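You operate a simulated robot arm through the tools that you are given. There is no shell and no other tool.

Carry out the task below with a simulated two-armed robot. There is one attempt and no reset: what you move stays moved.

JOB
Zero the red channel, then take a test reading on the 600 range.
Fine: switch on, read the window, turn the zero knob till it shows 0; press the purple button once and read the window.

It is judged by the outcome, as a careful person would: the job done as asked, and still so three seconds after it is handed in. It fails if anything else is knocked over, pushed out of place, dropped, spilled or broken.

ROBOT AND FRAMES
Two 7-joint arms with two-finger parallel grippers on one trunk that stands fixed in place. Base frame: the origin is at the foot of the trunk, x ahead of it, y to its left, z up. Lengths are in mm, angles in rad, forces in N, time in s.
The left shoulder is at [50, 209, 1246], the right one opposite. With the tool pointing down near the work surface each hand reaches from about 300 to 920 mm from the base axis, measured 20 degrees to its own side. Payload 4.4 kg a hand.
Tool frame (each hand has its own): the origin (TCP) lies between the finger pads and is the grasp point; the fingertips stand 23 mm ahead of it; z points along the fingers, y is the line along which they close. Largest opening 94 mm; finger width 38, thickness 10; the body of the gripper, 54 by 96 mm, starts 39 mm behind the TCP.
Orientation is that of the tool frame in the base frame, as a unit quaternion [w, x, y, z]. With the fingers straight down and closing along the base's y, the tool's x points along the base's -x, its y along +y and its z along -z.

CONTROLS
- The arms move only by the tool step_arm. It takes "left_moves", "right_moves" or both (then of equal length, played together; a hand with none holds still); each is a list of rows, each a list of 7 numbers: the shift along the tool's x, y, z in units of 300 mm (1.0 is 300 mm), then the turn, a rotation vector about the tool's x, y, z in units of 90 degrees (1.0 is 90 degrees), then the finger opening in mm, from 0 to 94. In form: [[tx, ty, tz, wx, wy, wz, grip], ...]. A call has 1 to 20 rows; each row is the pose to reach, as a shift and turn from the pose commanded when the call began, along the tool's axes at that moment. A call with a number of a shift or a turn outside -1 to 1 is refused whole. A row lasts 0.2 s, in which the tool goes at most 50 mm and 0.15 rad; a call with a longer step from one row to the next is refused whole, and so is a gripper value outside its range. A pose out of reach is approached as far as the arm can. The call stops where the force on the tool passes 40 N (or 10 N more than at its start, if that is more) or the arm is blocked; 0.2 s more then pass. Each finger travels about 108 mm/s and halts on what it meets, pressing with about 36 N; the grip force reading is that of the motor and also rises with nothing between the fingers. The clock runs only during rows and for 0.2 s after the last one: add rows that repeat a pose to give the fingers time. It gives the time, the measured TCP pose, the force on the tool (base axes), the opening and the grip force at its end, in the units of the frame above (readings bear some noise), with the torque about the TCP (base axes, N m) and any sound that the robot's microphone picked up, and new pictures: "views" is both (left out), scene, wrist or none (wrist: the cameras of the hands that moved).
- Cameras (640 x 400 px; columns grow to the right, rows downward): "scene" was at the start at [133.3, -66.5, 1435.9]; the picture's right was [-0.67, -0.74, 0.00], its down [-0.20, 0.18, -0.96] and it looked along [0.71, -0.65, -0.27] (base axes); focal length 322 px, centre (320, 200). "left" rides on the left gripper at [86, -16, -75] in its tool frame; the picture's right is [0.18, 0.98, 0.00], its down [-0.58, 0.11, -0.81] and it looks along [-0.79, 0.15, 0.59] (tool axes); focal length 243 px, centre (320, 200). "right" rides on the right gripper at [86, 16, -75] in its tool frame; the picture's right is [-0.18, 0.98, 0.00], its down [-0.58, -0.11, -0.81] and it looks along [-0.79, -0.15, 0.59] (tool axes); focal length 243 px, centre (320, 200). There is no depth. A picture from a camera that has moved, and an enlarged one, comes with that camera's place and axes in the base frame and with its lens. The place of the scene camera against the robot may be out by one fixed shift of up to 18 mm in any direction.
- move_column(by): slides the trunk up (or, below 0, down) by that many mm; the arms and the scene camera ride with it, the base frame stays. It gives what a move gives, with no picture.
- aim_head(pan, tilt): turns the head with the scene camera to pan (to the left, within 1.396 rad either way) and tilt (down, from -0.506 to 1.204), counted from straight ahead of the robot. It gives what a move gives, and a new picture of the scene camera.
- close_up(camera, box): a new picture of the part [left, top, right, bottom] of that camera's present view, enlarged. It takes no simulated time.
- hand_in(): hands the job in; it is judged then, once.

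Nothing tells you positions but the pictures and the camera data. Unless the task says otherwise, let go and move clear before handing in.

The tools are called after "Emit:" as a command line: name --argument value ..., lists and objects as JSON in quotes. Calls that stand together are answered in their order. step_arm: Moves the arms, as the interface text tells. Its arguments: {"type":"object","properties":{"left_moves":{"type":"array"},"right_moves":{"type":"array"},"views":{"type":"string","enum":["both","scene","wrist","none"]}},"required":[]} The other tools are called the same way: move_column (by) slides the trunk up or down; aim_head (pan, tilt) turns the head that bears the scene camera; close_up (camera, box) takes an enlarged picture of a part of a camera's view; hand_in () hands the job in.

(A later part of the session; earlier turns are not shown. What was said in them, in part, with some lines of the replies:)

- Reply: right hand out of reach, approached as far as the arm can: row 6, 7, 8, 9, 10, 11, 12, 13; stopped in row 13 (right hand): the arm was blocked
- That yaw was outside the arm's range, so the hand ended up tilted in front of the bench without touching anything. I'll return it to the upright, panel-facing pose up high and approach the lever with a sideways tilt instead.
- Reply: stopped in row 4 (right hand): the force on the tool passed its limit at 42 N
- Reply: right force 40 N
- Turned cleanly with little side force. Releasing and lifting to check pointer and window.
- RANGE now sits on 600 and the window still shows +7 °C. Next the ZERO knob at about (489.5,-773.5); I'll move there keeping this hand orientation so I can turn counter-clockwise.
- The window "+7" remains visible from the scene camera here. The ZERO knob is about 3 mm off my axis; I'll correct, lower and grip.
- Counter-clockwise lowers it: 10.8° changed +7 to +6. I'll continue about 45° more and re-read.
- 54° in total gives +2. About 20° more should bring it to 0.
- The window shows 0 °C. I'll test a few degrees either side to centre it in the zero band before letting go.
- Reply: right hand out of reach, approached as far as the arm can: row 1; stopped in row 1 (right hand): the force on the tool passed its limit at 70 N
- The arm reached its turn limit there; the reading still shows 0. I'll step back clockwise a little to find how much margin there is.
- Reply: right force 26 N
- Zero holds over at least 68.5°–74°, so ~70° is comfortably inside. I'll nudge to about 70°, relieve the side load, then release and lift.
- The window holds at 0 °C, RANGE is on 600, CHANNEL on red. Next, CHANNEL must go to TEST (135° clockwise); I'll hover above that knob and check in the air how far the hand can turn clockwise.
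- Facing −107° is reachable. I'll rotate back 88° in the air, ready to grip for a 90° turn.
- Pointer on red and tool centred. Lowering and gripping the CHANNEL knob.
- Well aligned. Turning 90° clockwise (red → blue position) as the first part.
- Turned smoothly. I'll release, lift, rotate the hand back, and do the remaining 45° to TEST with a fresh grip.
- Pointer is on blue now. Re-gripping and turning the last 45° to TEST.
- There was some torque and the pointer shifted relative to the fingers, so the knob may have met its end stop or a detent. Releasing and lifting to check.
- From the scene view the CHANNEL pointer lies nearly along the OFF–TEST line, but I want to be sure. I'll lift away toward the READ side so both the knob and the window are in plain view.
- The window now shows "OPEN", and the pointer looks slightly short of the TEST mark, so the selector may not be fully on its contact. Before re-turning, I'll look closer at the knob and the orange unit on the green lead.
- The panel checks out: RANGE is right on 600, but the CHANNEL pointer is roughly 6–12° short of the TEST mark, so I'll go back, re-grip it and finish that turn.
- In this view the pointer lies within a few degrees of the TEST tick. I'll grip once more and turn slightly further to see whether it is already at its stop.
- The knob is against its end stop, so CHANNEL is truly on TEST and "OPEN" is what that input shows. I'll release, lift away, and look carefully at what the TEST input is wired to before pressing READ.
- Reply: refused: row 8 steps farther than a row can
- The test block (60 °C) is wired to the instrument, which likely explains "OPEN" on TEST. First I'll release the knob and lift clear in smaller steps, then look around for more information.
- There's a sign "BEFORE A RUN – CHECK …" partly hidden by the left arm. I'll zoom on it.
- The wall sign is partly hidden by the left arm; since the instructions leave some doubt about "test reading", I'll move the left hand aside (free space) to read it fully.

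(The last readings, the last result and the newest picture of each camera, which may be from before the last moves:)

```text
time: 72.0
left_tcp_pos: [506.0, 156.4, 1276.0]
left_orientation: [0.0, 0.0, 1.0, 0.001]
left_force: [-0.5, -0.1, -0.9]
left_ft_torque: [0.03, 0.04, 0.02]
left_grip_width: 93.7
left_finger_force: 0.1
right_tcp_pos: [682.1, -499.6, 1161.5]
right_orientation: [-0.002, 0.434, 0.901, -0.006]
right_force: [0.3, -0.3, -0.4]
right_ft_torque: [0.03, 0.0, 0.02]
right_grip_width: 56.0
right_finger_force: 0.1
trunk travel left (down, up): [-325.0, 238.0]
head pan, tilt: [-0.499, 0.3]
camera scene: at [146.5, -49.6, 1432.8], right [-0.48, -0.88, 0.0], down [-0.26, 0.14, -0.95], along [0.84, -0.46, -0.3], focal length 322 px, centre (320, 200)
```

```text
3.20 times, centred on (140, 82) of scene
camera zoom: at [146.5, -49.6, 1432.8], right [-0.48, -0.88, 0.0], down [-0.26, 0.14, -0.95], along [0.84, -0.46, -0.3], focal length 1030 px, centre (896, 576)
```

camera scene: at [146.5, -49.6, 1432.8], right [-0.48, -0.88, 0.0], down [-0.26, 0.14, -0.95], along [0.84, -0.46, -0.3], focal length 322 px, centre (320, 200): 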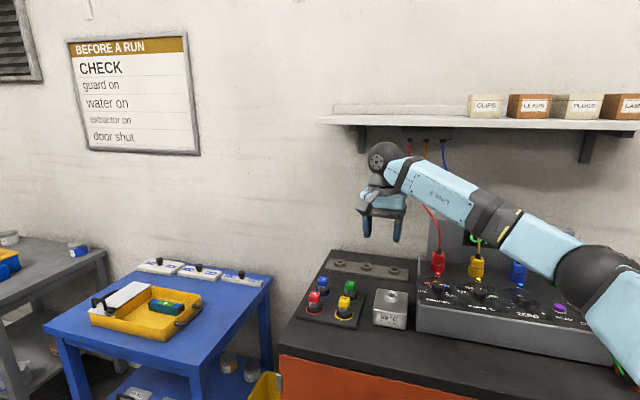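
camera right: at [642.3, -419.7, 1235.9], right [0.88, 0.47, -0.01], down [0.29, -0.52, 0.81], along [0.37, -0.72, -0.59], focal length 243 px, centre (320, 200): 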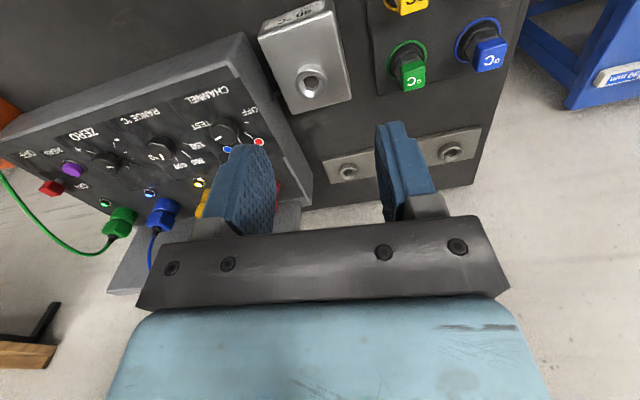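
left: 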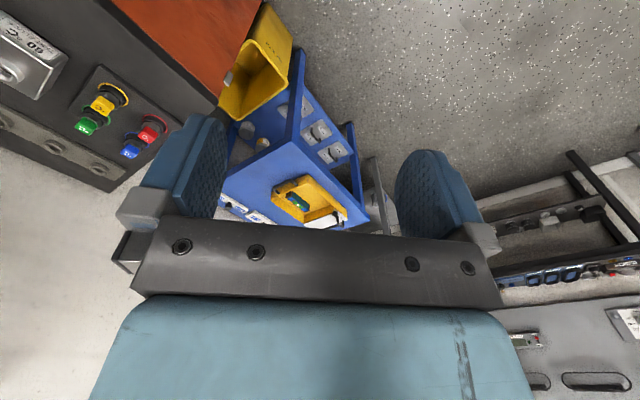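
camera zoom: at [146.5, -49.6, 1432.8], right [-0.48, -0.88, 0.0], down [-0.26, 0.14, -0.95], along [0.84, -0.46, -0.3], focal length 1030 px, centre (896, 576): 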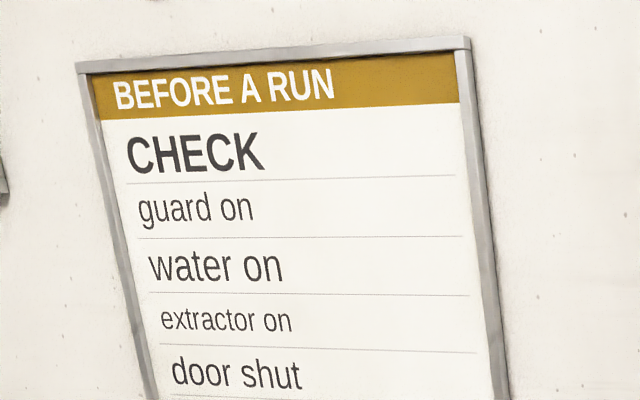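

The sign is about another station. TEST ("OPEN") is the test block's empty input; your steps go straight from zeroing to pressing the purple button with no probe involved, so the reading belongs on the zeroed red channel. I'll turn CHANNEL back, checking the window at the other channels on the way.

Emit:
aim_head --pan -0.949 --tilt 0.351

Emit:
step_arm --right_moves '[[-0.05, -0.088, 0.0, 0, 0, 0.06, 56], [-0.1, -0.176, 0.0, 0, 0, 0.12, 56], [-0.15, -0.264, 0.0, 0, 0, 0.18, 56], [-0.2, -0.352, 0.03, 0, 0, 0.25, 56], [-0.252, -0.439, 0.1, 0, 0, 0.31, 56], [-0.252, -0.439, 0.22, 0, 0, 0.373, 56], [-0.252, -0.439, 0.338, 0, 0, 0.373, 56], [-0.252, -0.439, 0.338, 0, 0, 0.373, 56]]' --views "wrist"

Emit:
close_up --camera "right" --box '[220, 30, 420, 170]'

```text
time: 72.9
left_tcp_pos: [505.8, 156.6, 1277.5]
left_orientation: [-0.001, 0.0, 1.0, 0.0]
left_force: [-0.1, -1.4, 1.0]
left_ft_torque: [-0.01, -0.05, 0.01]
left_grip_width: 93.9
left_finger_force: 0.1
right_tcp_pos: [682.9, -497.0, 1161.9]
right_orientation: [-0.003, 0.434, 0.901, -0.006]
right_force: [-0.2, 0.1, -0.1]
right_ft_torque: [0.02, -0.03, 0.0]
right_grip_width: 56.3
right_finger_force: 0.0
trunk travel left (down, up): [-325.0, 238.0]
head pan, tilt: [-0.949, 0.351]
camera scene: at [118.5, -79.4, 1428.2], right [-0.81, -0.58, 0.0], down [-0.2, 0.28, -0.94], along [0.55, -0.76, -0.34], focal length 322 px, centre (320, 200)
```

scene: 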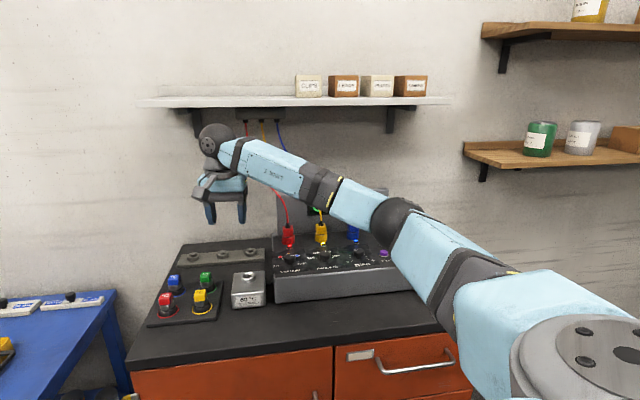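

```text
time: 74.7
left_tcp_pos: [506.0, 156.8, 1278.0]
left_orientation: [0.0, 0.0, 1.0, 0.0]
left_force: [0.3, -0.1, 0.4]
left_ft_torque: [0.0, -0.04, -0.01]
left_grip_width: 94.3
left_finger_force: 0.1
right_tcp_pos: [624.8, -639.3, 1062.8]
right_orientation: [-0.001, 0.677, 0.736, -0.007]
right_force: [-0.5, 0.2, 0.2]
right_ft_torque: [-0.05, 0.01, 0.04]
right_grip_width: 55.9
right_finger_force: 0.0
trunk travel left (down, up): [-325.0, 238.0]
head pan, tilt: [-0.949, 0.351]
camera right: at [634.7, -551.6, 1136.6], right [1.0, -0.1, -0.01], down [-0.05, -0.58, 0.81], along [-0.09, -0.81, -0.58], focal length 243 px, centre (320, 200)
```

right: 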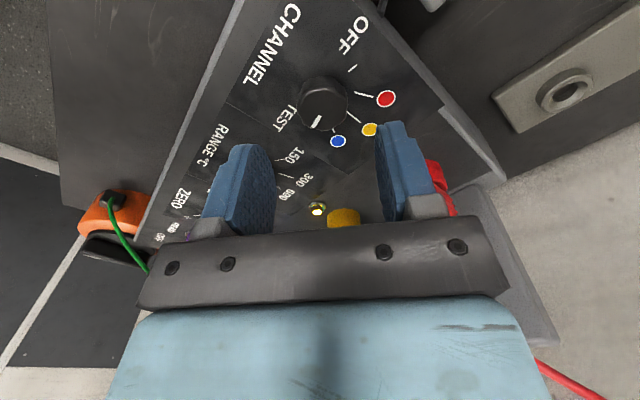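

```text
2.86 times, centred on (320, 100) of right
camera zoom: at [634.7, -551.6, 1136.6], right [1.0, -0.1, -0.01], down [-0.05, -0.58, 0.81], along [-0.09, -0.81, -0.58], focal length 693 px, centre (320, 486)
```

zoom: 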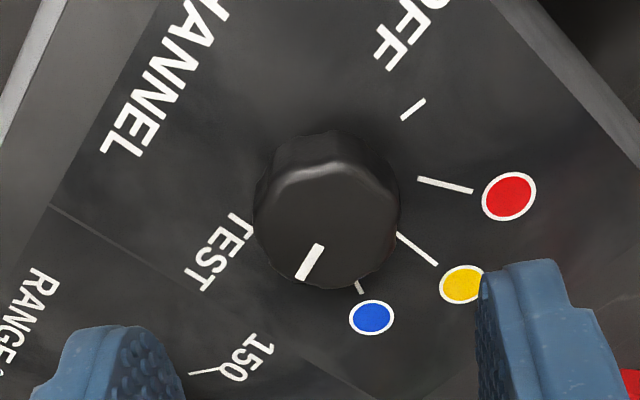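

Centred over the CHANNEL knob. The marks are in fact spaced 40°, so I'll grip and turn back 40° to blue.

Emit:
step_arm --right_moves '[[-0.0023, 0.0047, 0.05, 0, 0, 0, 56], [-0.0023, 0.0047, 0.11, 0, 0, 0, 56], [-0.0023, 0.0047, 0.163, 0, 0, 0, 56], [-0.0023, 0.0047, 0.163, 0, 0, 0, 45], [-0.0023, 0.0047, 0.163, 0, 0, 0, 25], [-0.0023, 0.0047, 0.163, 0, 0, 0, 20], [-0.0023, 0.0047, 0.163, 0, 0, 0, 20], [-0.0023, 0.0047, 0.163, 0, 0, -0.09, 20], [-0.0023, 0.0047, 0.163, 0, 0, -0.18, 20], [-0.0023, 0.0047, 0.163, 0, 0, -0.27, 20], [-0.0023, 0.0047, 0.163, 0, 0, -0.36, 20], [-0.0023, 0.0047, 0.163, 0, 0, -0.444, 20], [-0.0023, 0.0047, 0.163, 0, 0, -0.444, 20]]' --views "wrist"

Emit:
close_up --camera "scene" --box '[250, 180, 410, 290]'

```text
time: 77.5
left_tcp_pos: [508.1, 156.3, 1275.7]
left_orientation: [-0.002, 0.0, 1.0, 0.0]
left_force: [-0.4, -0.3, -0.5]
left_ft_torque: [0.04, 0.0, 0.03]
left_grip_width: 93.9
left_finger_force: 0.0
right_tcp_pos: [627.5, -641.3, 1012.9]
right_orientation: [-0.004, 0.382, 0.924, -0.005]
right_force: [26.7, -0.6, 1.2]
right_ft_torque: [-0.35, -1.09, -0.05]
right_grip_width: 31.3
right_finger_force: 45.2
trunk travel left (down, up): [-325.0, 238.0]
head pan, tilt: [-0.949, 0.351]
camera right: at [578.9, -568.1, 1086.7], right [0.82, 0.57, -0.01], down [0.34, -0.48, 0.81], along [0.45, -0.67, -0.59], focal length 243 px, centre (320, 200)
```

right: 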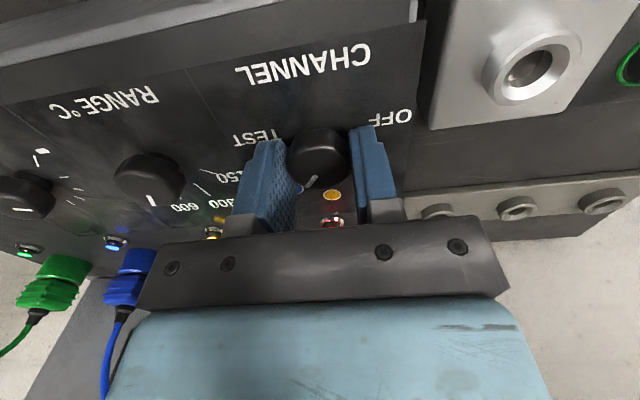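

```text
3.64 times, centred on (330, 235) of scene
camera zoom: at [121.7, -79.2, 1427.9], right [-0.81, -0.58, 0.0], down [-0.2, 0.28, -0.94], along [0.55, -0.76, -0.35], focal length 1170 px, centre (284, 73)
```

zoom: 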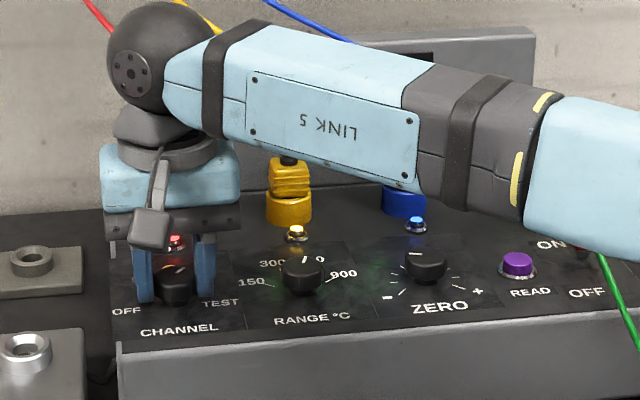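

Emit:
step_arm --right_moves '[[-0.0057, 0.0057, 0, 0, 0, 0, 20], [-0.0057, 0.0057, 0, 0, 0, 0, 34], [-0.0057, 0.0057, 0, 0, 0, 0, 56], [-0.0057, 0.0057, 0, 0, 0, 0, 56], [-0.0057, 0.0057, -0.1, 0, 0, 0, 56], [-0.0057, 0.0057, -0.22, 0, 0, 0, 56], [-0.0057, 0.0057, -0.36, 0, 0, 0, 56], [-0.0057, 0.0057, -0.36, 0, 0, 0, 56]]' --views "both"

Emit:
close_up --camera "scene" --box '[250, 180, 410, 290]'

Emit:
close_up --camera "right" --box '[220, 30, 420, 170]'

```text
time: 79.3
left_tcp_pos: [506.6, 155.8, 1277.7]
left_orientation: [0.0, 0.0, 1.0, 0.001]
left_force: [0.3, -0.1, -0.3]
left_ft_torque: [0.0, 0.03, 0.03]
left_grip_width: 94.2
left_finger_force: 0.0
right_tcp_pos: [629.0, -640.4, 1120.9]
right_orientation: [-0.004, 0.383, 0.924, -0.006]
right_force: [0.5, 0.4, 1.2]
right_ft_torque: [0.0, -0.06, 0.0]
right_grip_width: 56.1
right_finger_force: 0.1
trunk travel left (down, up): [-325.0, 238.0]
head pan, tilt: [-0.949, 0.351]
camera scene: at [118.7, -80.0, 1428.1], right [-0.81, -0.58, 0.0], down [-0.2, 0.28, -0.94], along [0.55, -0.76, -0.34], focal length 322 px, centre (320, 200)
camera right: at [581.0, -567.5, 1194.6], right [0.83, 0.56, -0.01], down [0.34, -0.48, 0.81], along [0.45, -0.67, -0.59], focal length 243 px, centre (320, 200)
```

scene: 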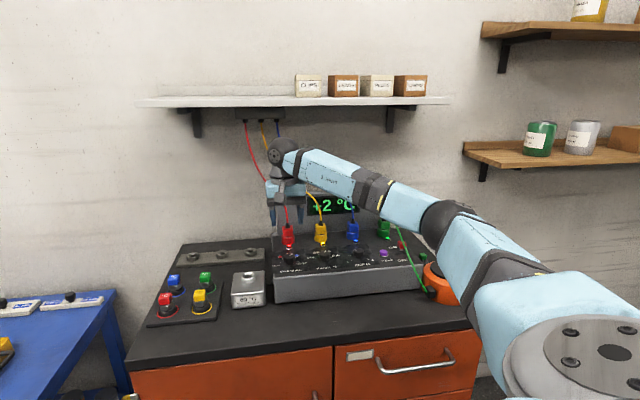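
right: 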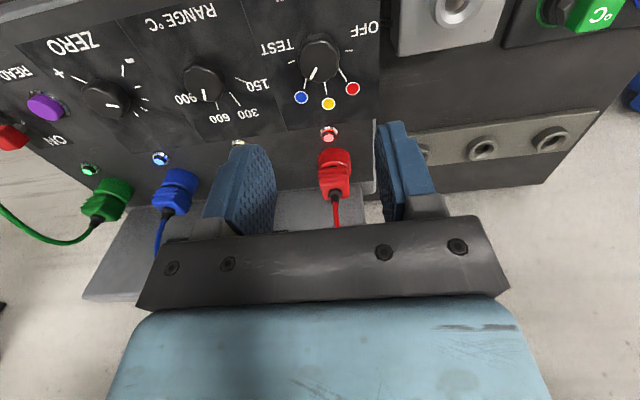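

```text
3.64 times, centred on (330, 235) of scene
camera zoom: at [118.7, -80.0, 1428.1], right [-0.81, -0.58, 0.0], down [-0.2, 0.28, -0.94], along [0.55, -0.76, -0.34], focal length 1170 px, centre (284, 73)
```

zoom: 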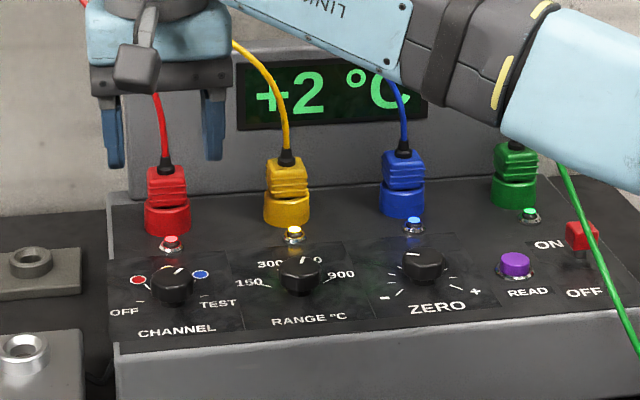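

```text
2.86 times, centred on (320, 100) of right
camera zoom: at [581.0, -567.5, 1194.6], right [0.83, 0.56, -0.01], down [0.34, -0.48, 0.81], along [0.45, -0.67, -0.59], focal length 693 px, centre (320, 486)
```

zoom: 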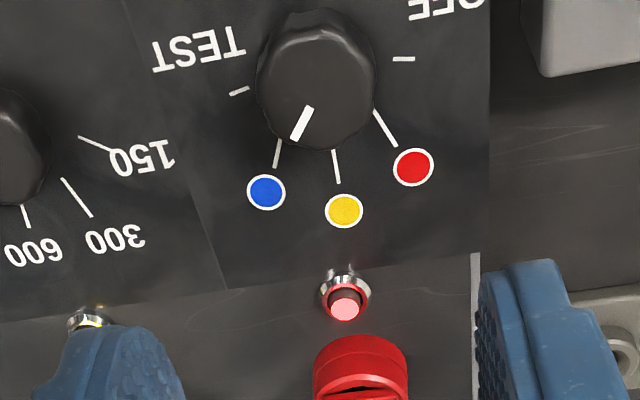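

Blue shows +2 °C, so the colour channels are live and each has its own offset, while TEST only reads the empty block. I'll rotate the hand for a fresh grip and take CHANNEL the remaining ~79° back to red.

Emit:
step_arm --right_moves '[[0.0075, -0.0057, 0.03, 0, 0, 0.087, 56], [0.0075, -0.0057, 0.06, 0, 0, 0.174, 56], [0.0075, -0.0057, 0.09, 0, 0, 0.261, 56], [0.0075, -0.0057, 0.12, 0, 0, 0.348, 56], [0.0075, -0.0057, 0.15, 0, 0, 0.435, 56], [0.0075, -0.0057, 0.18, 0, 0, 0.522, 56], [0.0075, -0.0057, 0.2, 0, 0, 0.611, 56], [0.0075, -0.0057, 0.2, 0, 0, 0.611, 56]]' --views "wrist"

Emit:
close_up --camera "right" --box '[220, 30, 420, 170]'

```text
time: 81.1
left_tcp_pos: [505.5, 156.5, 1278.3]
left_orientation: [0.0, 0.0, 1.0, 0.0]
left_force: [-0.1, -0.6, -0.4]
left_ft_torque: [0.03, 0.01, 0.01]
left_grip_width: 94.0
left_finger_force: 0.0
right_tcp_pos: [624.8, -639.8, 1061.0]
right_orientation: [0.0, 0.767, 0.642, -0.008]
right_force: [0.4, 0.0, -1.1]
right_ft_torque: [-0.02, -0.01, 0.0]
right_grip_width: 56.0
right_finger_force: 0.1
trunk travel left (down, up): [-325.0, 238.0]
head pan, tilt: [-0.949, 0.351]
camera right: at [657.3, -557.2, 1134.0], right [0.94, -0.35, -0.01], down [-0.2, -0.55, 0.81], along [-0.29, -0.76, -0.58], focal length 243 px, centre (320, 200)
```

right: 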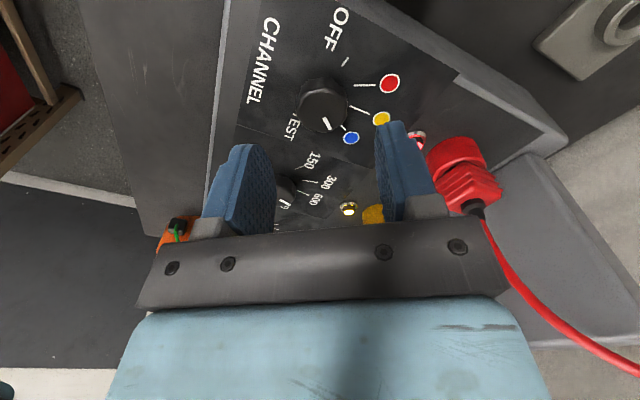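

```text
2.86 times, centred on (320, 100) of right
camera zoom: at [657.3, -557.2, 1134.0], right [0.94, -0.35, -0.01], down [-0.2, -0.55, 0.81], along [-0.29, -0.76, -0.58], focal length 693 px, centre (320, 486)
```

zoom: 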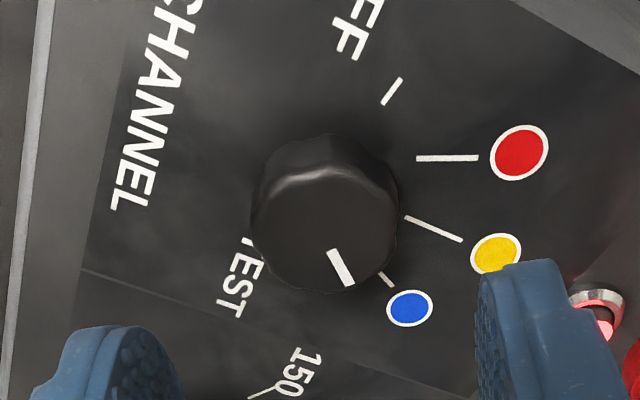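

Emit:
step_arm --right_moves '[[0, 0.0047, 0.05, 0, 0, 0, 56], [0, 0.0047, 0.11, 0, 0, 0, 56], [0, 0.0047, 0.158, 0, 0, 0, 56], [0, 0.0047, 0.158, 0, 0, 0, 45], [0, 0.0047, 0.158, 0, 0, 0, 25], [0, 0.0047, 0.158, 0, 0, 0, 20], [0, 0.0047, 0.158, 0, 0, 0, 20]]' --views "wrist"

Emit:
close_up --camera "right" --box '[240, 80, 400, 220]'

```text
time: 82.7
left_tcp_pos: [506.1, 156.4, 1276.8]
left_orientation: [0.0, 0.0, 1.0, 0.0]
left_force: [0.8, 0.7, 0.0]
left_ft_torque: [0.01, 0.03, -0.01]
left_grip_width: 93.7
left_finger_force: 0.1
right_tcp_pos: [625.9, -641.3, 1013.3]
right_orientation: [0.0, 0.766, 0.643, -0.007]
right_force: [-1.1, 1.7, -0.8]
right_ft_torque: [0.08, -0.02, 0.01]
right_grip_width: 31.6
right_finger_force: 44.7
trunk travel left (down, up): [-325.0, 238.0]
head pan, tilt: [-0.949, 0.351]
camera right: at [658.0, -558.2, 1086.9], right [0.94, -0.35, -0.01], down [-0.2, -0.55, 0.81], along [-0.29, -0.76, -0.58], focal length 243 px, centre (320, 200)
```

right: 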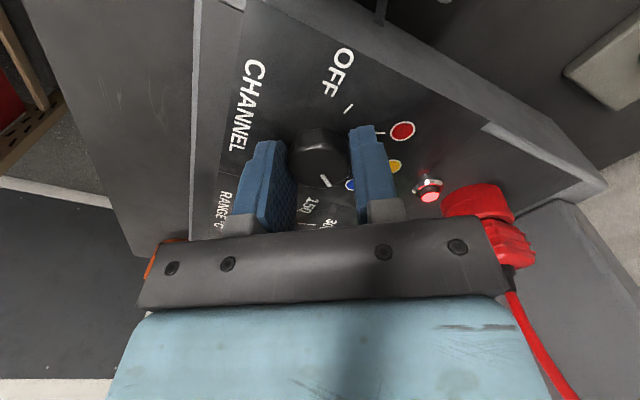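

```text
2.86 times, centred on (320, 150) of right
camera zoom: at [658.0, -558.2, 1086.9], right [0.94, -0.35, -0.01], down [-0.2, -0.55, 0.81], along [-0.29, -0.76, -0.58], focal length 693 px, centre (320, 343)
```

zoom: 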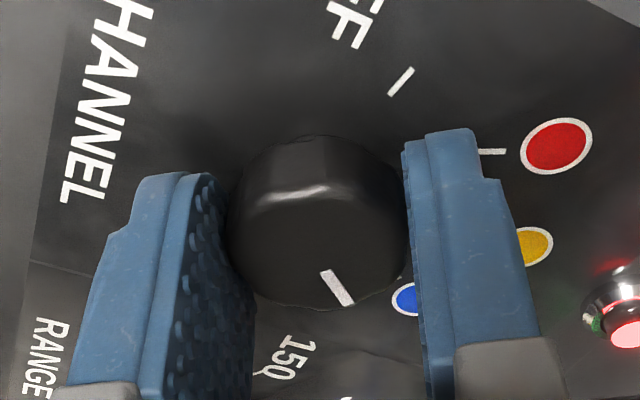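

Gripped. Turning 80° counter-clockwise, blue → red.

Emit:
step_arm --right_moves '[[0.005, 0, 0, 0, 0, -0.04, 20], [0.005, 0, 0, 0, 0, -0.13, 20], [0.005, 0, 0, 0, 0, -0.22, 20], [0.005, 0, 0, 0, 0, -0.31, 20], [0.005, 0, 0, 0, 0, -0.4, 20], [0.005, 0, 0, 0, 0, -0.49, 20], [0.005, 0, 0, 0, 0, -0.58, 20], [0.005, 0, 0, 0, 0, -0.67, 20], [0.005, 0, 0, 0, 0, -0.76, 20], [0.005, 0, 0, 0, 0, -0.85, 20], [0.005, 0, 0, 0, 0, -0.889, 20], [0.005, 0, 0, 0, 0, -0.889, 20]]' --views "wrist"

Emit:
close_up --camera "right" --box '[240, 80, 400, 220]'

```text
time: 85.3
left_tcp_pos: [505.4, 157.3, 1276.3]
left_orientation: [0.0, 0.0, 1.0, 0.0]
left_force: [-0.2, -0.6, 0.2]
left_ft_torque: [-0.03, -0.01, 0.02]
left_grip_width: 93.8
left_finger_force: 0.1
right_tcp_pos: [626.8, -640.2, 1013.2]
right_orientation: [-0.004, 0.173, 0.985, -0.006]
right_force: [9.6, -4.7, 5.8]
right_ft_torque: [-0.02, -0.63, 0.03]
right_grip_width: 31.8
right_finger_force: 45.3
trunk travel left (down, up): [-325.0, 238.0]
head pan, tilt: [-0.949, 0.351]
camera right: at [552.7, -594.8, 1088.3], right [0.51, 0.86, -0.01], down [0.52, -0.29, 0.8], along [0.69, -0.41, -0.6], focal length 243 px, centre (320, 200)
```

right: 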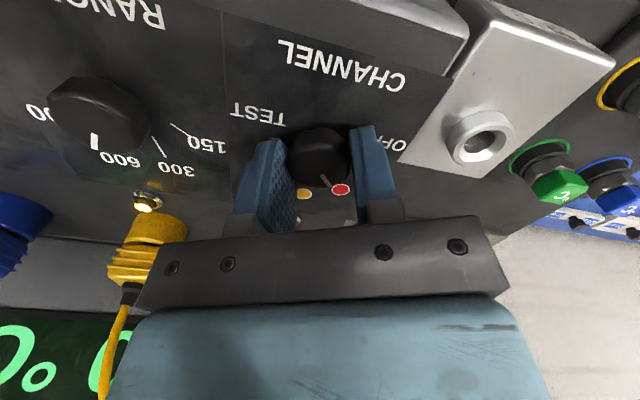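

```text
2.86 times, centred on (320, 150) of right
camera zoom: at [552.7, -594.8, 1088.3], right [0.51, 0.86, -0.01], down [0.52, -0.29, 0.8], along [0.69, -0.41, -0.6], focal length 693 px, centre (320, 343)
```

zoom: 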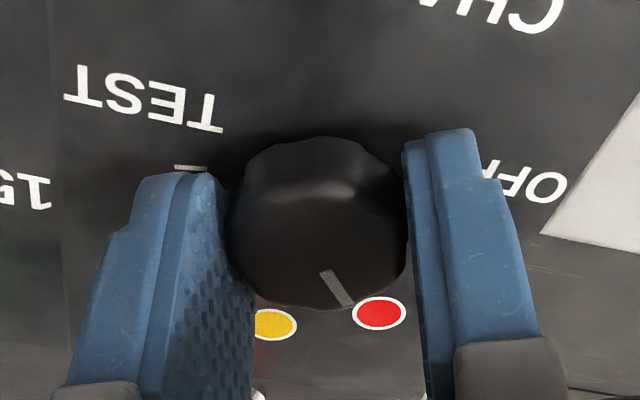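

The pointer is back on red and the window (seen upside down) again reads 0. Releasing and lifting.

Emit:
step_arm --right_moves '[[0, 0.0025, 0, 0, 0, 0, 34], [0, 0.0025, 0, 0, 0, 0, 56], [0, 0.0025, 0, 0, 0, 0, 56], [0, 0.0025, -0.1, 0, 0, 0, 56], [0, 0.0025, -0.22, 0, 0, 0, 56], [0, 0.0025, -0.36, 0, 0, 0, 56], [0, 0.0025, -0.36, 0, 0, 0, 56]]' --views "both"

Emit:
close_up --camera "scene" --box '[250, 180, 410, 290]'

Emit:
close_up --camera "right" --box '[120, 0, 420, 180]'

```text
time: 86.9
left_tcp_pos: [506.0, 155.9, 1277.6]
left_orientation: [0.0, 0.0, 1.0, 0.0]
left_force: [-0.4, 0.4, 0.2]
left_ft_torque: [0.05, 0.02, 0.01]
left_grip_width: 93.8
left_finger_force: 0.0
right_tcp_pos: [627.4, -640.1, 1123.0]
right_orientation: [-0.004, 0.173, 0.985, -0.005]
right_force: [0.5, -0.3, -0.3]
right_ft_torque: [0.02, 0.02, 0.0]
right_grip_width: 56.0
right_finger_force: 0.1
trunk travel left (down, up): [-325.0, 238.0]
head pan, tilt: [-0.949, 0.351]
camera scene: at [118.7, -79.9, 1428.1], right [-0.81, -0.58, 0.0], down [-0.2, 0.28, -0.94], along [0.55, -0.76, -0.34], focal length 322 px, centre (320, 200)
camera right: at [553.0, -594.0, 1198.2], right [0.51, 0.86, -0.01], down [0.52, -0.3, 0.8], along [0.69, -0.42, -0.6], focal length 243 px, centre (320, 200)
```

scene: 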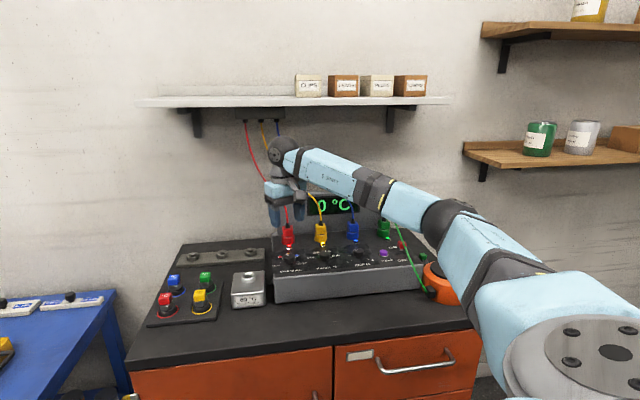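
right: 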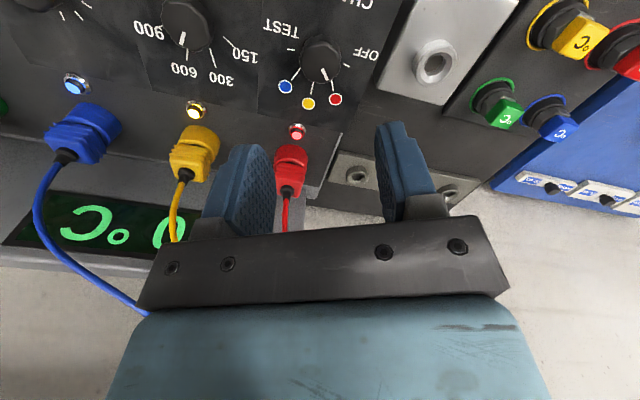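

```text
3.64 times, centred on (330, 235) of scene
camera zoom: at [118.7, -79.9, 1428.1], right [-0.81, -0.58, 0.0], down [-0.2, 0.28, -0.94], along [0.55, -0.76, -0.34], focal length 1170 px, centre (284, 73)
```

zoom: 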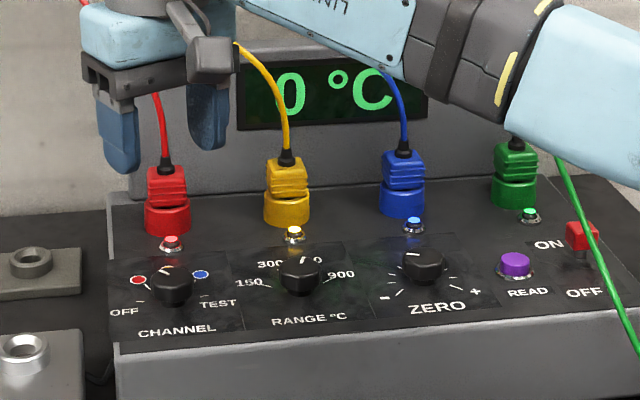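

```text
2.13 times, centred on (270, 90) of right
camera zoom: at [553.0, -594.0, 1198.2], right [0.51, 0.86, -0.01], down [0.52, -0.3, 0.8], along [0.69, -0.42, -0.6], focal length 518 px, centre (427, 435)
```

zoom: 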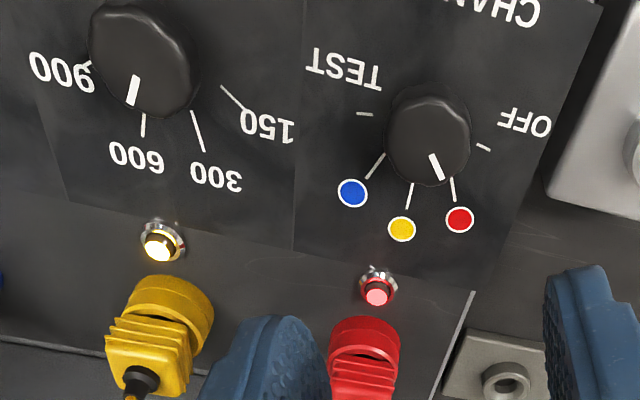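

Everything is set: ON, CHANNEL red, window 0 °C, RANGE 600. Now I'll close the fingers and move above the purple READ button, at about (441,-826).

Emit:
step_arm --right_moves '[[0.062, -0.132, 0, 0, 0, 0.047, 40], [0.124, -0.265, 0, 0, 0, 0.093, 20], [0.186, -0.397, 0, 0, 0, 0.14, 0], [0.248, -0.53, 0, 0, 0, 0.186, 0], [0.31, -0.662, 0, 0, 0, 0.233, 0], [0.371, -0.794, 0, 0, 0, 0.279, 0], [0.371, -0.794, 0, 0, 0, 0.279, 0]]' --views "both"

Emit:
close_up --camera "right" --box '[200, 0, 440, 160]'

Emit:
close_up --camera "scene" --box '[290, 170, 450, 290]'

```text
time: 88.5
left_tcp_pos: [506.6, 154.9, 1277.2]
left_orientation: [-0.001, -0.001, 1.0, -0.001]
left_force: [0.6, -0.6, -0.9]
left_ft_torque: [0.02, 0.03, 0.01]
left_grip_width: 93.9
left_finger_force: 0.1
right_tcp_pos: [443.1, -824.7, 1126.4]
right_orientation: [-0.004, 0.385, 0.923, -0.005]
right_force: [0.5, -0.9, 0.1]
right_ft_torque: [-0.01, -0.01, 0.03]
right_grip_width: 0.2
right_finger_force: 36.0
trunk travel left (down, up): [-325.0, 238.0]
head pan, tilt: [-0.949, 0.351]
camera scene: at [119.3, -79.2, 1428.1], right [-0.81, -0.58, 0.0], down [-0.2, 0.28, -0.94], along [0.55, -0.76, -0.34], focal length 322 px, centre (320, 200)
camera right: at [394.3, -751.2, 1201.1], right [0.83, 0.56, -0.01], down [0.34, -0.48, 0.81], along [0.45, -0.67, -0.59], focal length 243 px, centre (320, 200)
```

scene: 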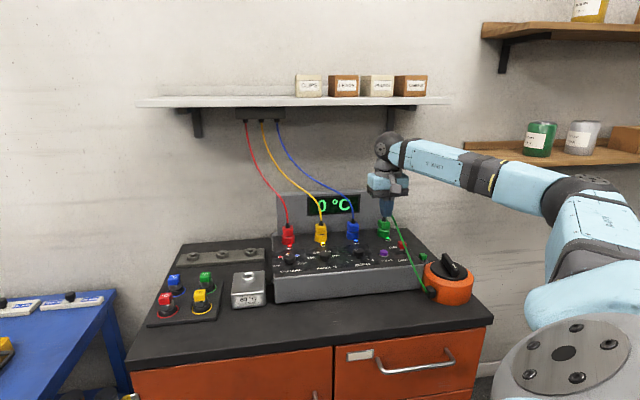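
right: 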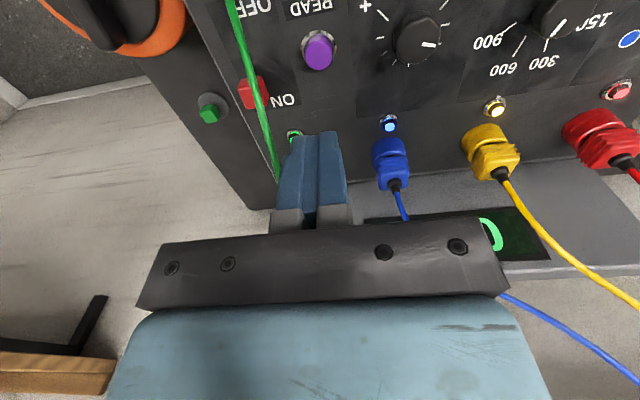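

```text
2.50 times, centred on (320, 80) of right
camera zoom: at [394.3, -751.2, 1201.1], right [0.83, 0.56, -0.01], down [0.34, -0.48, 0.81], along [0.45, -0.67, -0.59], focal length 606 px, centre (320, 500)
```

zoom: 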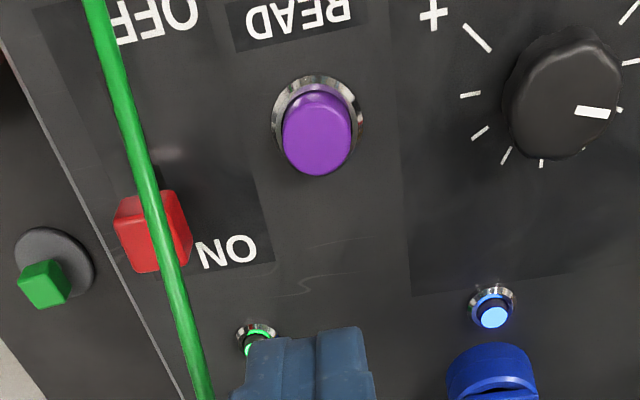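

```text
3.33 times, centred on (370, 230) of scene
camera zoom: at [119.3, -79.2, 1428.1], right [-0.81, -0.58, 0.0], down [-0.2, 0.28, -0.94], along [0.55, -0.76, -0.34], focal length 1073 px, centre (153, 100)
```

zoom: 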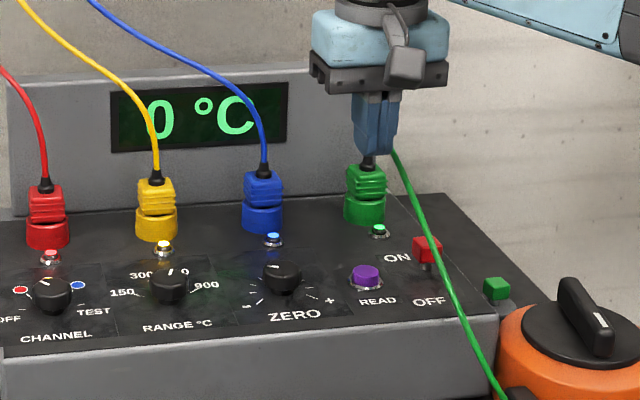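

The window clearly reads 0 °C and I'm centred above READ. To keep clear of the green lead on the right, I'll lean the hand 20° to the left and lower to just above the button.

Emit:
step_arm --right_moves '[[0.0024, 0.006, 0.0, 0.075, 0, 0, 0], [0.0024, 0.006, 0.05, 0.15, 0, 0, 0], [0.0024, 0.006, 0.13, 0.222, 0, 0, 0], [0.0024, 0.006, 0.221, 0.222, 0, 0, 0], [0.0024, 0.006, 0.221, 0.222, 0, 0, 0]]' --views "both"

Emit:
close_up --camera "right" --box '[220, 40, 420, 180]'

Emit:
close_up --camera "scene" --box '[330, 170, 450, 290]'

```text
time: 89.7
left_tcp_pos: [506.4, 157.7, 1277.6]
left_orientation: [0.0, 0.0, 1.0, 0.0]
left_force: [-0.4, -0.5, -0.2]
left_ft_torque: [-0.03, 0.0, -0.01]
left_grip_width: 93.9
left_finger_force: 0.1
right_tcp_pos: [440.8, -823.6, 1058.7]
right_orientation: [-0.069, 0.377, 0.909, -0.166]
right_force: [0.5, -0.4, 0.1]
right_ft_torque: [0.03, 0.0, -0.03]
right_grip_width: 0.0
right_finger_force: 35.7
trunk travel left (down, up): [-325.0, 238.0]
head pan, tilt: [-0.949, 0.351]
camera scene: at [118.3, -78.9, 1428.3], right [-0.81, -0.58, 0.0], down [-0.2, 0.28, -0.94], along [0.55, -0.76, -0.34], focal length 322 px, centre (320, 200)
camera right: at [409.6, -732.7, 1122.7], right [0.78, 0.52, -0.35], down [0.54, -0.28, 0.79], along [0.31, -0.81, -0.5], focal length 243 px, centre (320, 200)
```

scene: 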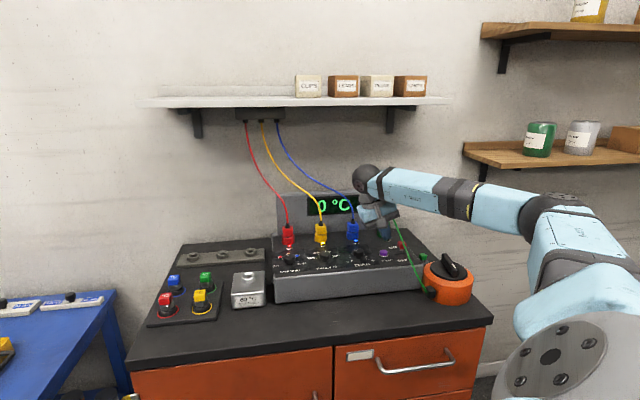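
right: 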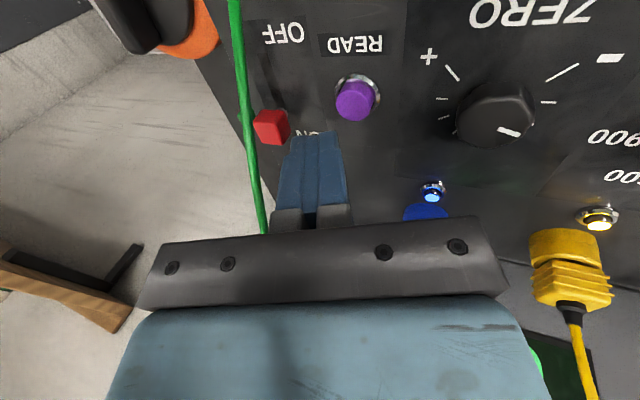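

```text
2.86 times, centred on (320, 110) of right
camera zoom: at [409.6, -732.7, 1122.7], right [0.78, 0.52, -0.35], down [0.54, -0.28, 0.79], along [0.31, -0.81, -0.5], focal length 693 px, centre (320, 457)
```

zoom: 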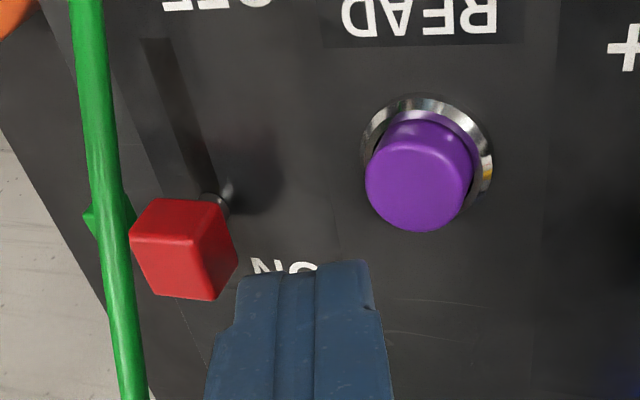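

```text
3.33 times, centred on (390, 230) of scene
camera zoom: at [118.3, -78.9, 1428.3], right [-0.81, -0.58, 0.0], down [-0.2, 0.28, -0.94], along [0.55, -0.76, -0.34], focal length 1073 px, centre (87, 100)
```

zoom: 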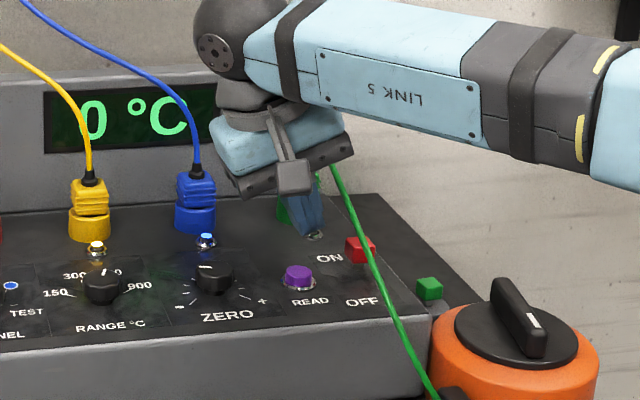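

Fingers are lined up over the button with clear space to the lead. I'll lower gently until just about touching.

Emit:
step_arm --right_moves '[[0, 0.0142, 0.0375, 0, 0, 0, 0], [0, 0.0283, 0.075, 0, 0, 0, 0], [0, 0.0389, 0.103, 0, 0, 0, 0], [0, 0.0389, 0.103, 0, 0, 0, 0]]' --views "wrist"

Emit:
close_up --camera "right" --box '[240, 60, 420, 190]'

Emit:
close_up --camera "scene" --box '[300, 180, 420, 280]'

```text
time: 90.7
left_tcp_pos: [505.2, 157.1, 1278.2]
left_orientation: [0.0, 0.0, 1.0, 0.0]
left_force: [0.3, 0.0, 0.0]
left_ft_torque: [0.01, 0.02, 0.01]
left_grip_width: 93.9
left_finger_force: 0.2
right_tcp_pos: [441.4, -824.2, 1025.3]
right_orientation: [-0.07, 0.378, 0.908, -0.165]
right_force: [0.3, -0.1, 0.6]
right_ft_torque: [-0.03, 0.03, -0.01]
right_grip_width: 0.0
right_finger_force: 35.8
trunk travel left (down, up): [-325.0, 238.0]
head pan, tilt: [-0.949, 0.351]
camera right: at [410.4, -732.9, 1089.3], right [0.78, 0.52, -0.35], down [0.54, -0.28, 0.79], along [0.31, -0.81, -0.5], focal length 243 px, centre (320, 200)
```

right: 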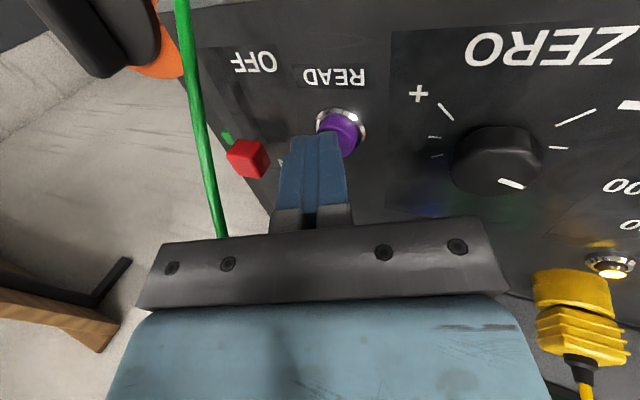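

```text
3.08 times, centred on (330, 125) of right
camera zoom: at [410.4, -732.9, 1089.3], right [0.78, 0.52, -0.35], down [0.54, -0.28, 0.79], along [0.31, -0.81, -0.5], focal length 746 px, centre (289, 431)
```

zoom: 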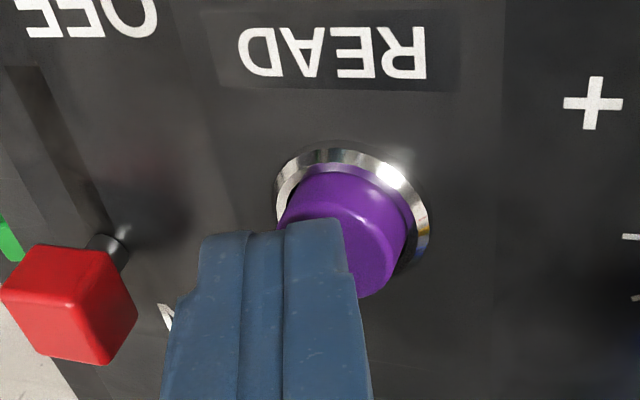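

```text
4.00 times, centred on (360, 230) of scene
camera zoom: at [118.3, -79.2, 1428.2], right [-0.81, -0.58, 0.0], down [-0.2, 0.28, -0.94], along [0.55, -0.76, -0.34], focal length 1287 px, centre (160, 80)
```

zoom: 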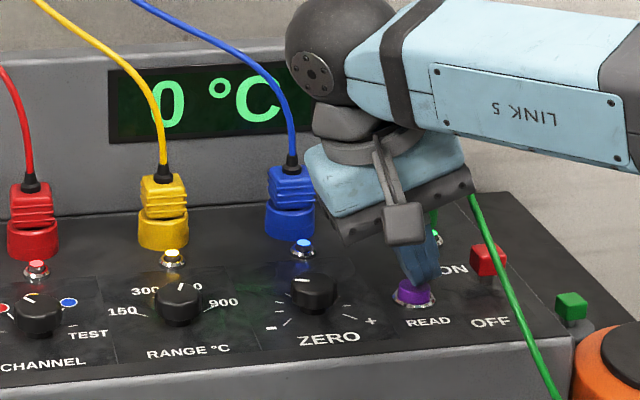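

The fingertip edge is centred over the purple cap and the window shows 0 °C on red/600. Now one slow press.

Emit:
step_arm --right_moves '[[0, 0.0024, 0.0062, 0, 0, 0, 0], [0, 0.0047, 0.0125, 0, 0, 0, 0], [0, 0.0071, 0.0187, 0, 0, 0, 0], [0, 0.0094, 0.025, 0, 0, 0, 0], [0, 0.0118, 0.0312, 0, 0, 0, 0], [0, 0.0118, 0.0312, 0, 0, 0, 0]]' --views "wrist"

Emit:
close_up --camera "scene" --box '[300, 180, 420, 280]'

Emit:
close_up --camera "right" --box '[240, 60, 420, 190]'

```text
time: 92.1
left_tcp_pos: [504.2, 157.6, 1278.0]
left_orientation: [0.0, 0.0, 1.0, 0.0]
left_force: [0.5, -0.4, -0.3]
left_ft_torque: [0.0, -0.01, 0.01]
left_grip_width: 94.0
left_finger_force: 0.0
right_tcp_pos: [442.2, -822.3, 1017.4]
right_orientation: [-0.069, 0.379, 0.908, -0.166]
right_force: [0.2, -0.9, 3.5]
right_ft_torque: [-0.02, -0.03, -0.01]
right_grip_width: 0.0
right_finger_force: 36.2
trunk travel left (down, up): [-325.0, 238.0]
head pan, tilt: [-0.949, 0.351]
heard: click
camera right: at [410.6, -731.8, 1080.1], right [0.78, 0.52, -0.35], down [0.54, -0.28, 0.79], along [0.31, -0.81, -0.5], focal length 243 px, centre (320, 200)
```

right: 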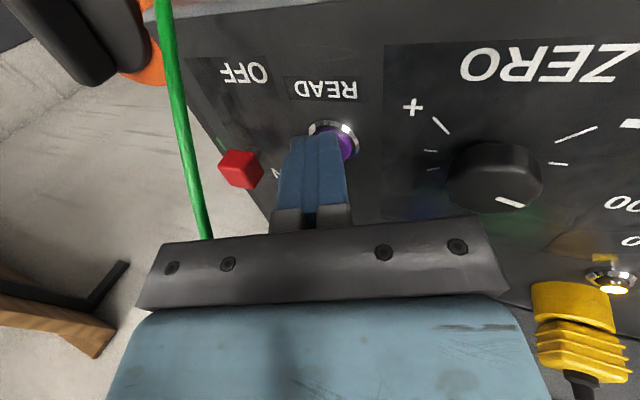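

```text
4.00 times, centred on (360, 230) of scene
camera zoom: at [118.1, -78.9, 1428.3], right [-0.81, -0.58, 0.0], down [-0.2, 0.28, -0.94], along [0.55, -0.76, -0.34], focal length 1287 px, centre (160, 80)
```

zoom: 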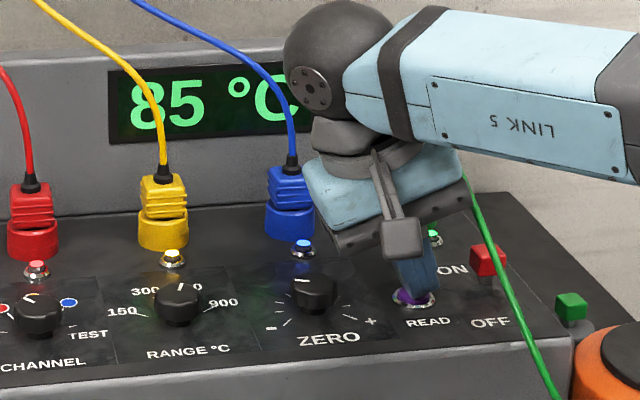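

```text
3.08 times, centred on (330, 125) of right
camera zoom: at [410.6, -731.8, 1080.1], right [0.78, 0.52, -0.35], down [0.54, -0.28, 0.79], along [0.31, -0.81, -0.5], focal length 746 px, centre (289, 431)
```

zoom: 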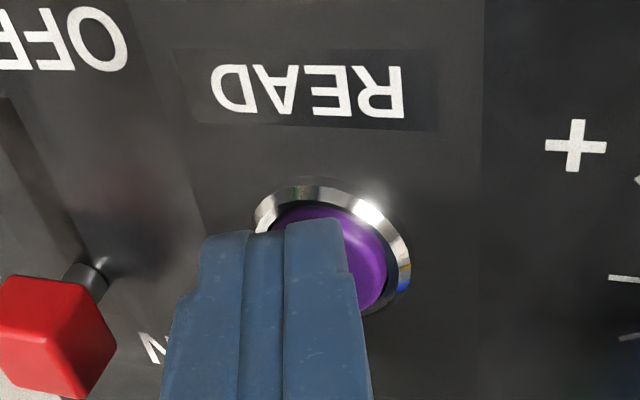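

Click heard, and the window shows a real reading, 85 °C. I'll lift straight off the button in one motion and move clear.

Emit:
step_arm --right_moves '[[0, -0.02, -0.055, 0, 0, 0, 0], [0, -0.055, -0.145, 0, 0, 0, 0], [0, -0.09, -0.24, 0, 0, 0, 0], [0, -0.13, -0.344, 0, 0, 0, 0], [0, -0.13, -0.344, 0, 0, 0, 0]]' --views "both"

Emit:
close_up --camera "scene" --box '[250, 170, 450, 310]'

```text
time: 93.3
left_tcp_pos: [505.8, 156.3, 1276.2]
left_orientation: [-0.001, 0.0, 1.0, -0.001]
left_force: [-0.4, -0.2, 0.3]
left_ft_torque: [0.02, -0.01, -0.04]
left_grip_width: 93.9
left_finger_force: 0.0
right_tcp_pos: [442.3, -823.2, 1126.4]
right_orientation: [-0.07, 0.377, 0.908, -0.167]
right_force: [0.2, -0.7, 0.1]
right_ft_torque: [0.02, -0.02, 0.0]
right_grip_width: 0.0
right_finger_force: 35.6
trunk travel left (down, up): [-325.0, 238.0]
head pan, tilt: [-0.949, 0.351]
camera scene: at [118.6, -79.8, 1428.2], right [-0.81, -0.58, 0.0], down [-0.2, 0.28, -0.94], along [0.55, -0.76, -0.34], focal length 322 px, centre (320, 200)
camera right: at [411.3, -732.6, 1189.4], right [0.78, 0.52, -0.35], down [0.54, -0.28, 0.79], along [0.31, -0.81, -0.5], focal length 243 px, centre (320, 200)
```

scene: 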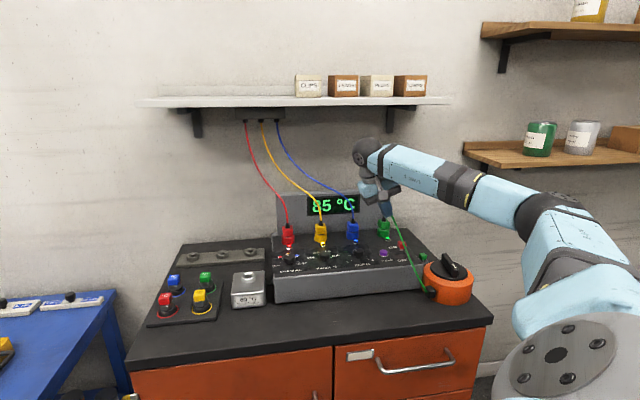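
right: 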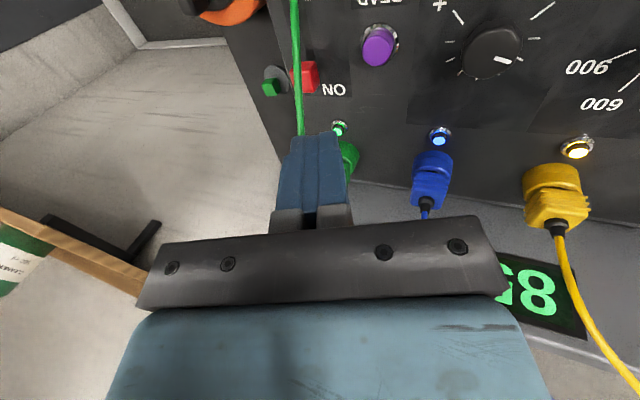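

```text
2.86 times, centred on (350, 240) of scene
camera zoom: at [118.6, -79.8, 1428.2], right [-0.81, -0.58, 0.0], down [-0.2, 0.28, -0.94], along [0.55, -0.76, -0.34], focal length 919 px, centre (234, 86)
```

zoom: 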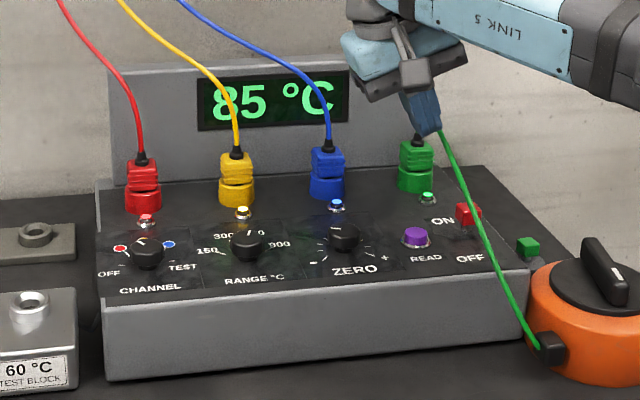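

The window holds 85 °C. I'll back the hand well clear toward the robot and take a last look before handing in.

Emit:
step_arm --right_moves '[[0.05, -0.02, -0.08, 0, 0, 0, 0], [0.17, -0.03, -0.14, -0.04, 0, 0, 20], [0.3, -0.03, -0.2, -0.11, 0, 0, 40], [0.42, -0.03, -0.25, -0.18, 0, 0, 60], [0.54, -0.03, -0.28, -0.222, 0, 0, 60], [0.54, -0.03, -0.28, -0.222, 0, 0, 60]]' --views "both"

Emit:
close_up --camera "scene" --box '[250, 180, 440, 310]'

```text
time: 94.7
left_tcp_pos: [506.6, 155.5, 1277.3]
left_orientation: [-0.001, -0.001, 1.0, 0.0]
left_force: [0.4, -0.8, -0.7]
left_ft_torque: [0.0, 0.01, 0.01]
left_grip_width: 94.1
left_finger_force: 0.0
right_tcp_pos: [342.8, -691.9, 1206.7]
right_orientation: [-0.004, 0.384, 0.923, -0.005]
right_force: [0.0, -0.8, -0.7]
right_ft_torque: [0.03, 0.01, -0.01]
right_grip_width: 60.2
right_finger_force: 0.0
trunk travel left (down, up): [-325.0, 238.0]
head pan, tilt: [-0.949, 0.351]
camera scene: at [119.4, -80.1, 1428.0], right [-0.81, -0.58, 0.0], down [-0.2, 0.28, -0.94], along [0.55, -0.76, -0.34], focal length 322 px, centre (320, 200)
camera right: at [293.6, -619.3, 1279.9], right [0.83, 0.56, -0.01], down [0.34, -0.48, 0.81], along [0.45, -0.67, -0.59], focal length 243 px, centre (320, 200)
```

scene: 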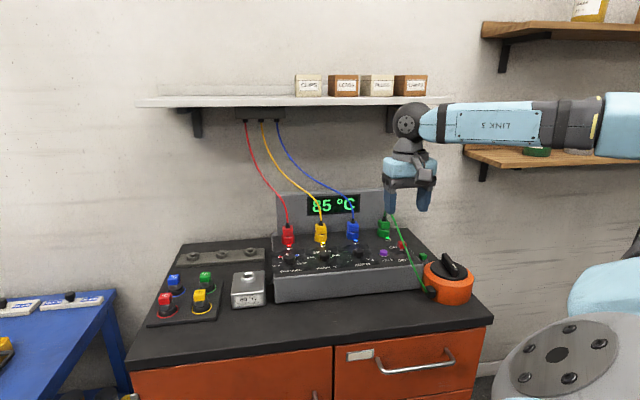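
right: 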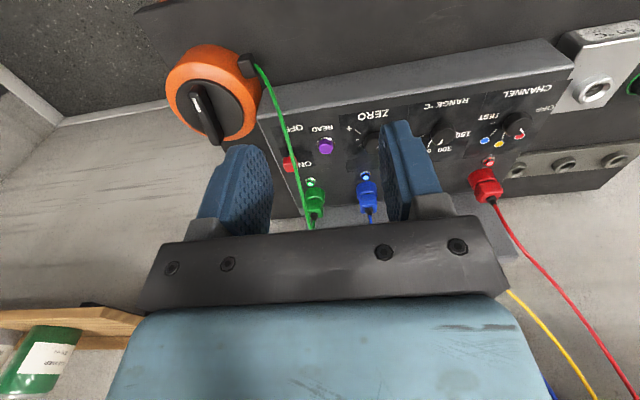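

```text
3.08 times, centred on (345, 245) of scene
camera zoom: at [119.4, -80.1, 1428.0], right [-0.81, -0.58, 0.0], down [-0.2, 0.28, -0.94], along [0.55, -0.76, -0.34], focal length 990 px, centre (243, 62)
```

zoom: 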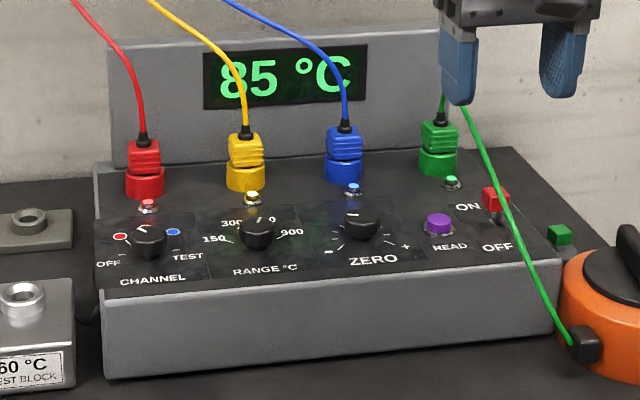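

The instrument is ON, CHANNEL is at red (zeroed to 0 °C), RANGE at 600, READ was pressed once and the window holds 85 °C. Nothing else has moved and both hands are clear, so I'm handing in.

Emit:
hand_in

```text
The job is handed in.
```

The red channel is zeroed and the test reading on the 600 range is **85 °C**, taken on that channel with one press of the purple button.

- **Zeroing:** after switching on, the red channel read +7 °C. I turned the zero knob until the window showed 0 °C, and it still showed 0 just before the press. RANGE was already on 600 by then.
- **Where I took the reading:** "test reading" could also mean the TEST position on the CHANNEL knob. I tried that position and the window showed "OPEN", probably because no probe is in the 60 °C test block. Your steps don't mention a probe, so I went back to red before pressing READ. If you meant a reading on TEST, that has not been done.
- **Left as is:** the instrument is still on, with CHANNEL on red, RANGE on 600 and 85 °C in the window. I saw nothing else disturbed. Both hands are clear.
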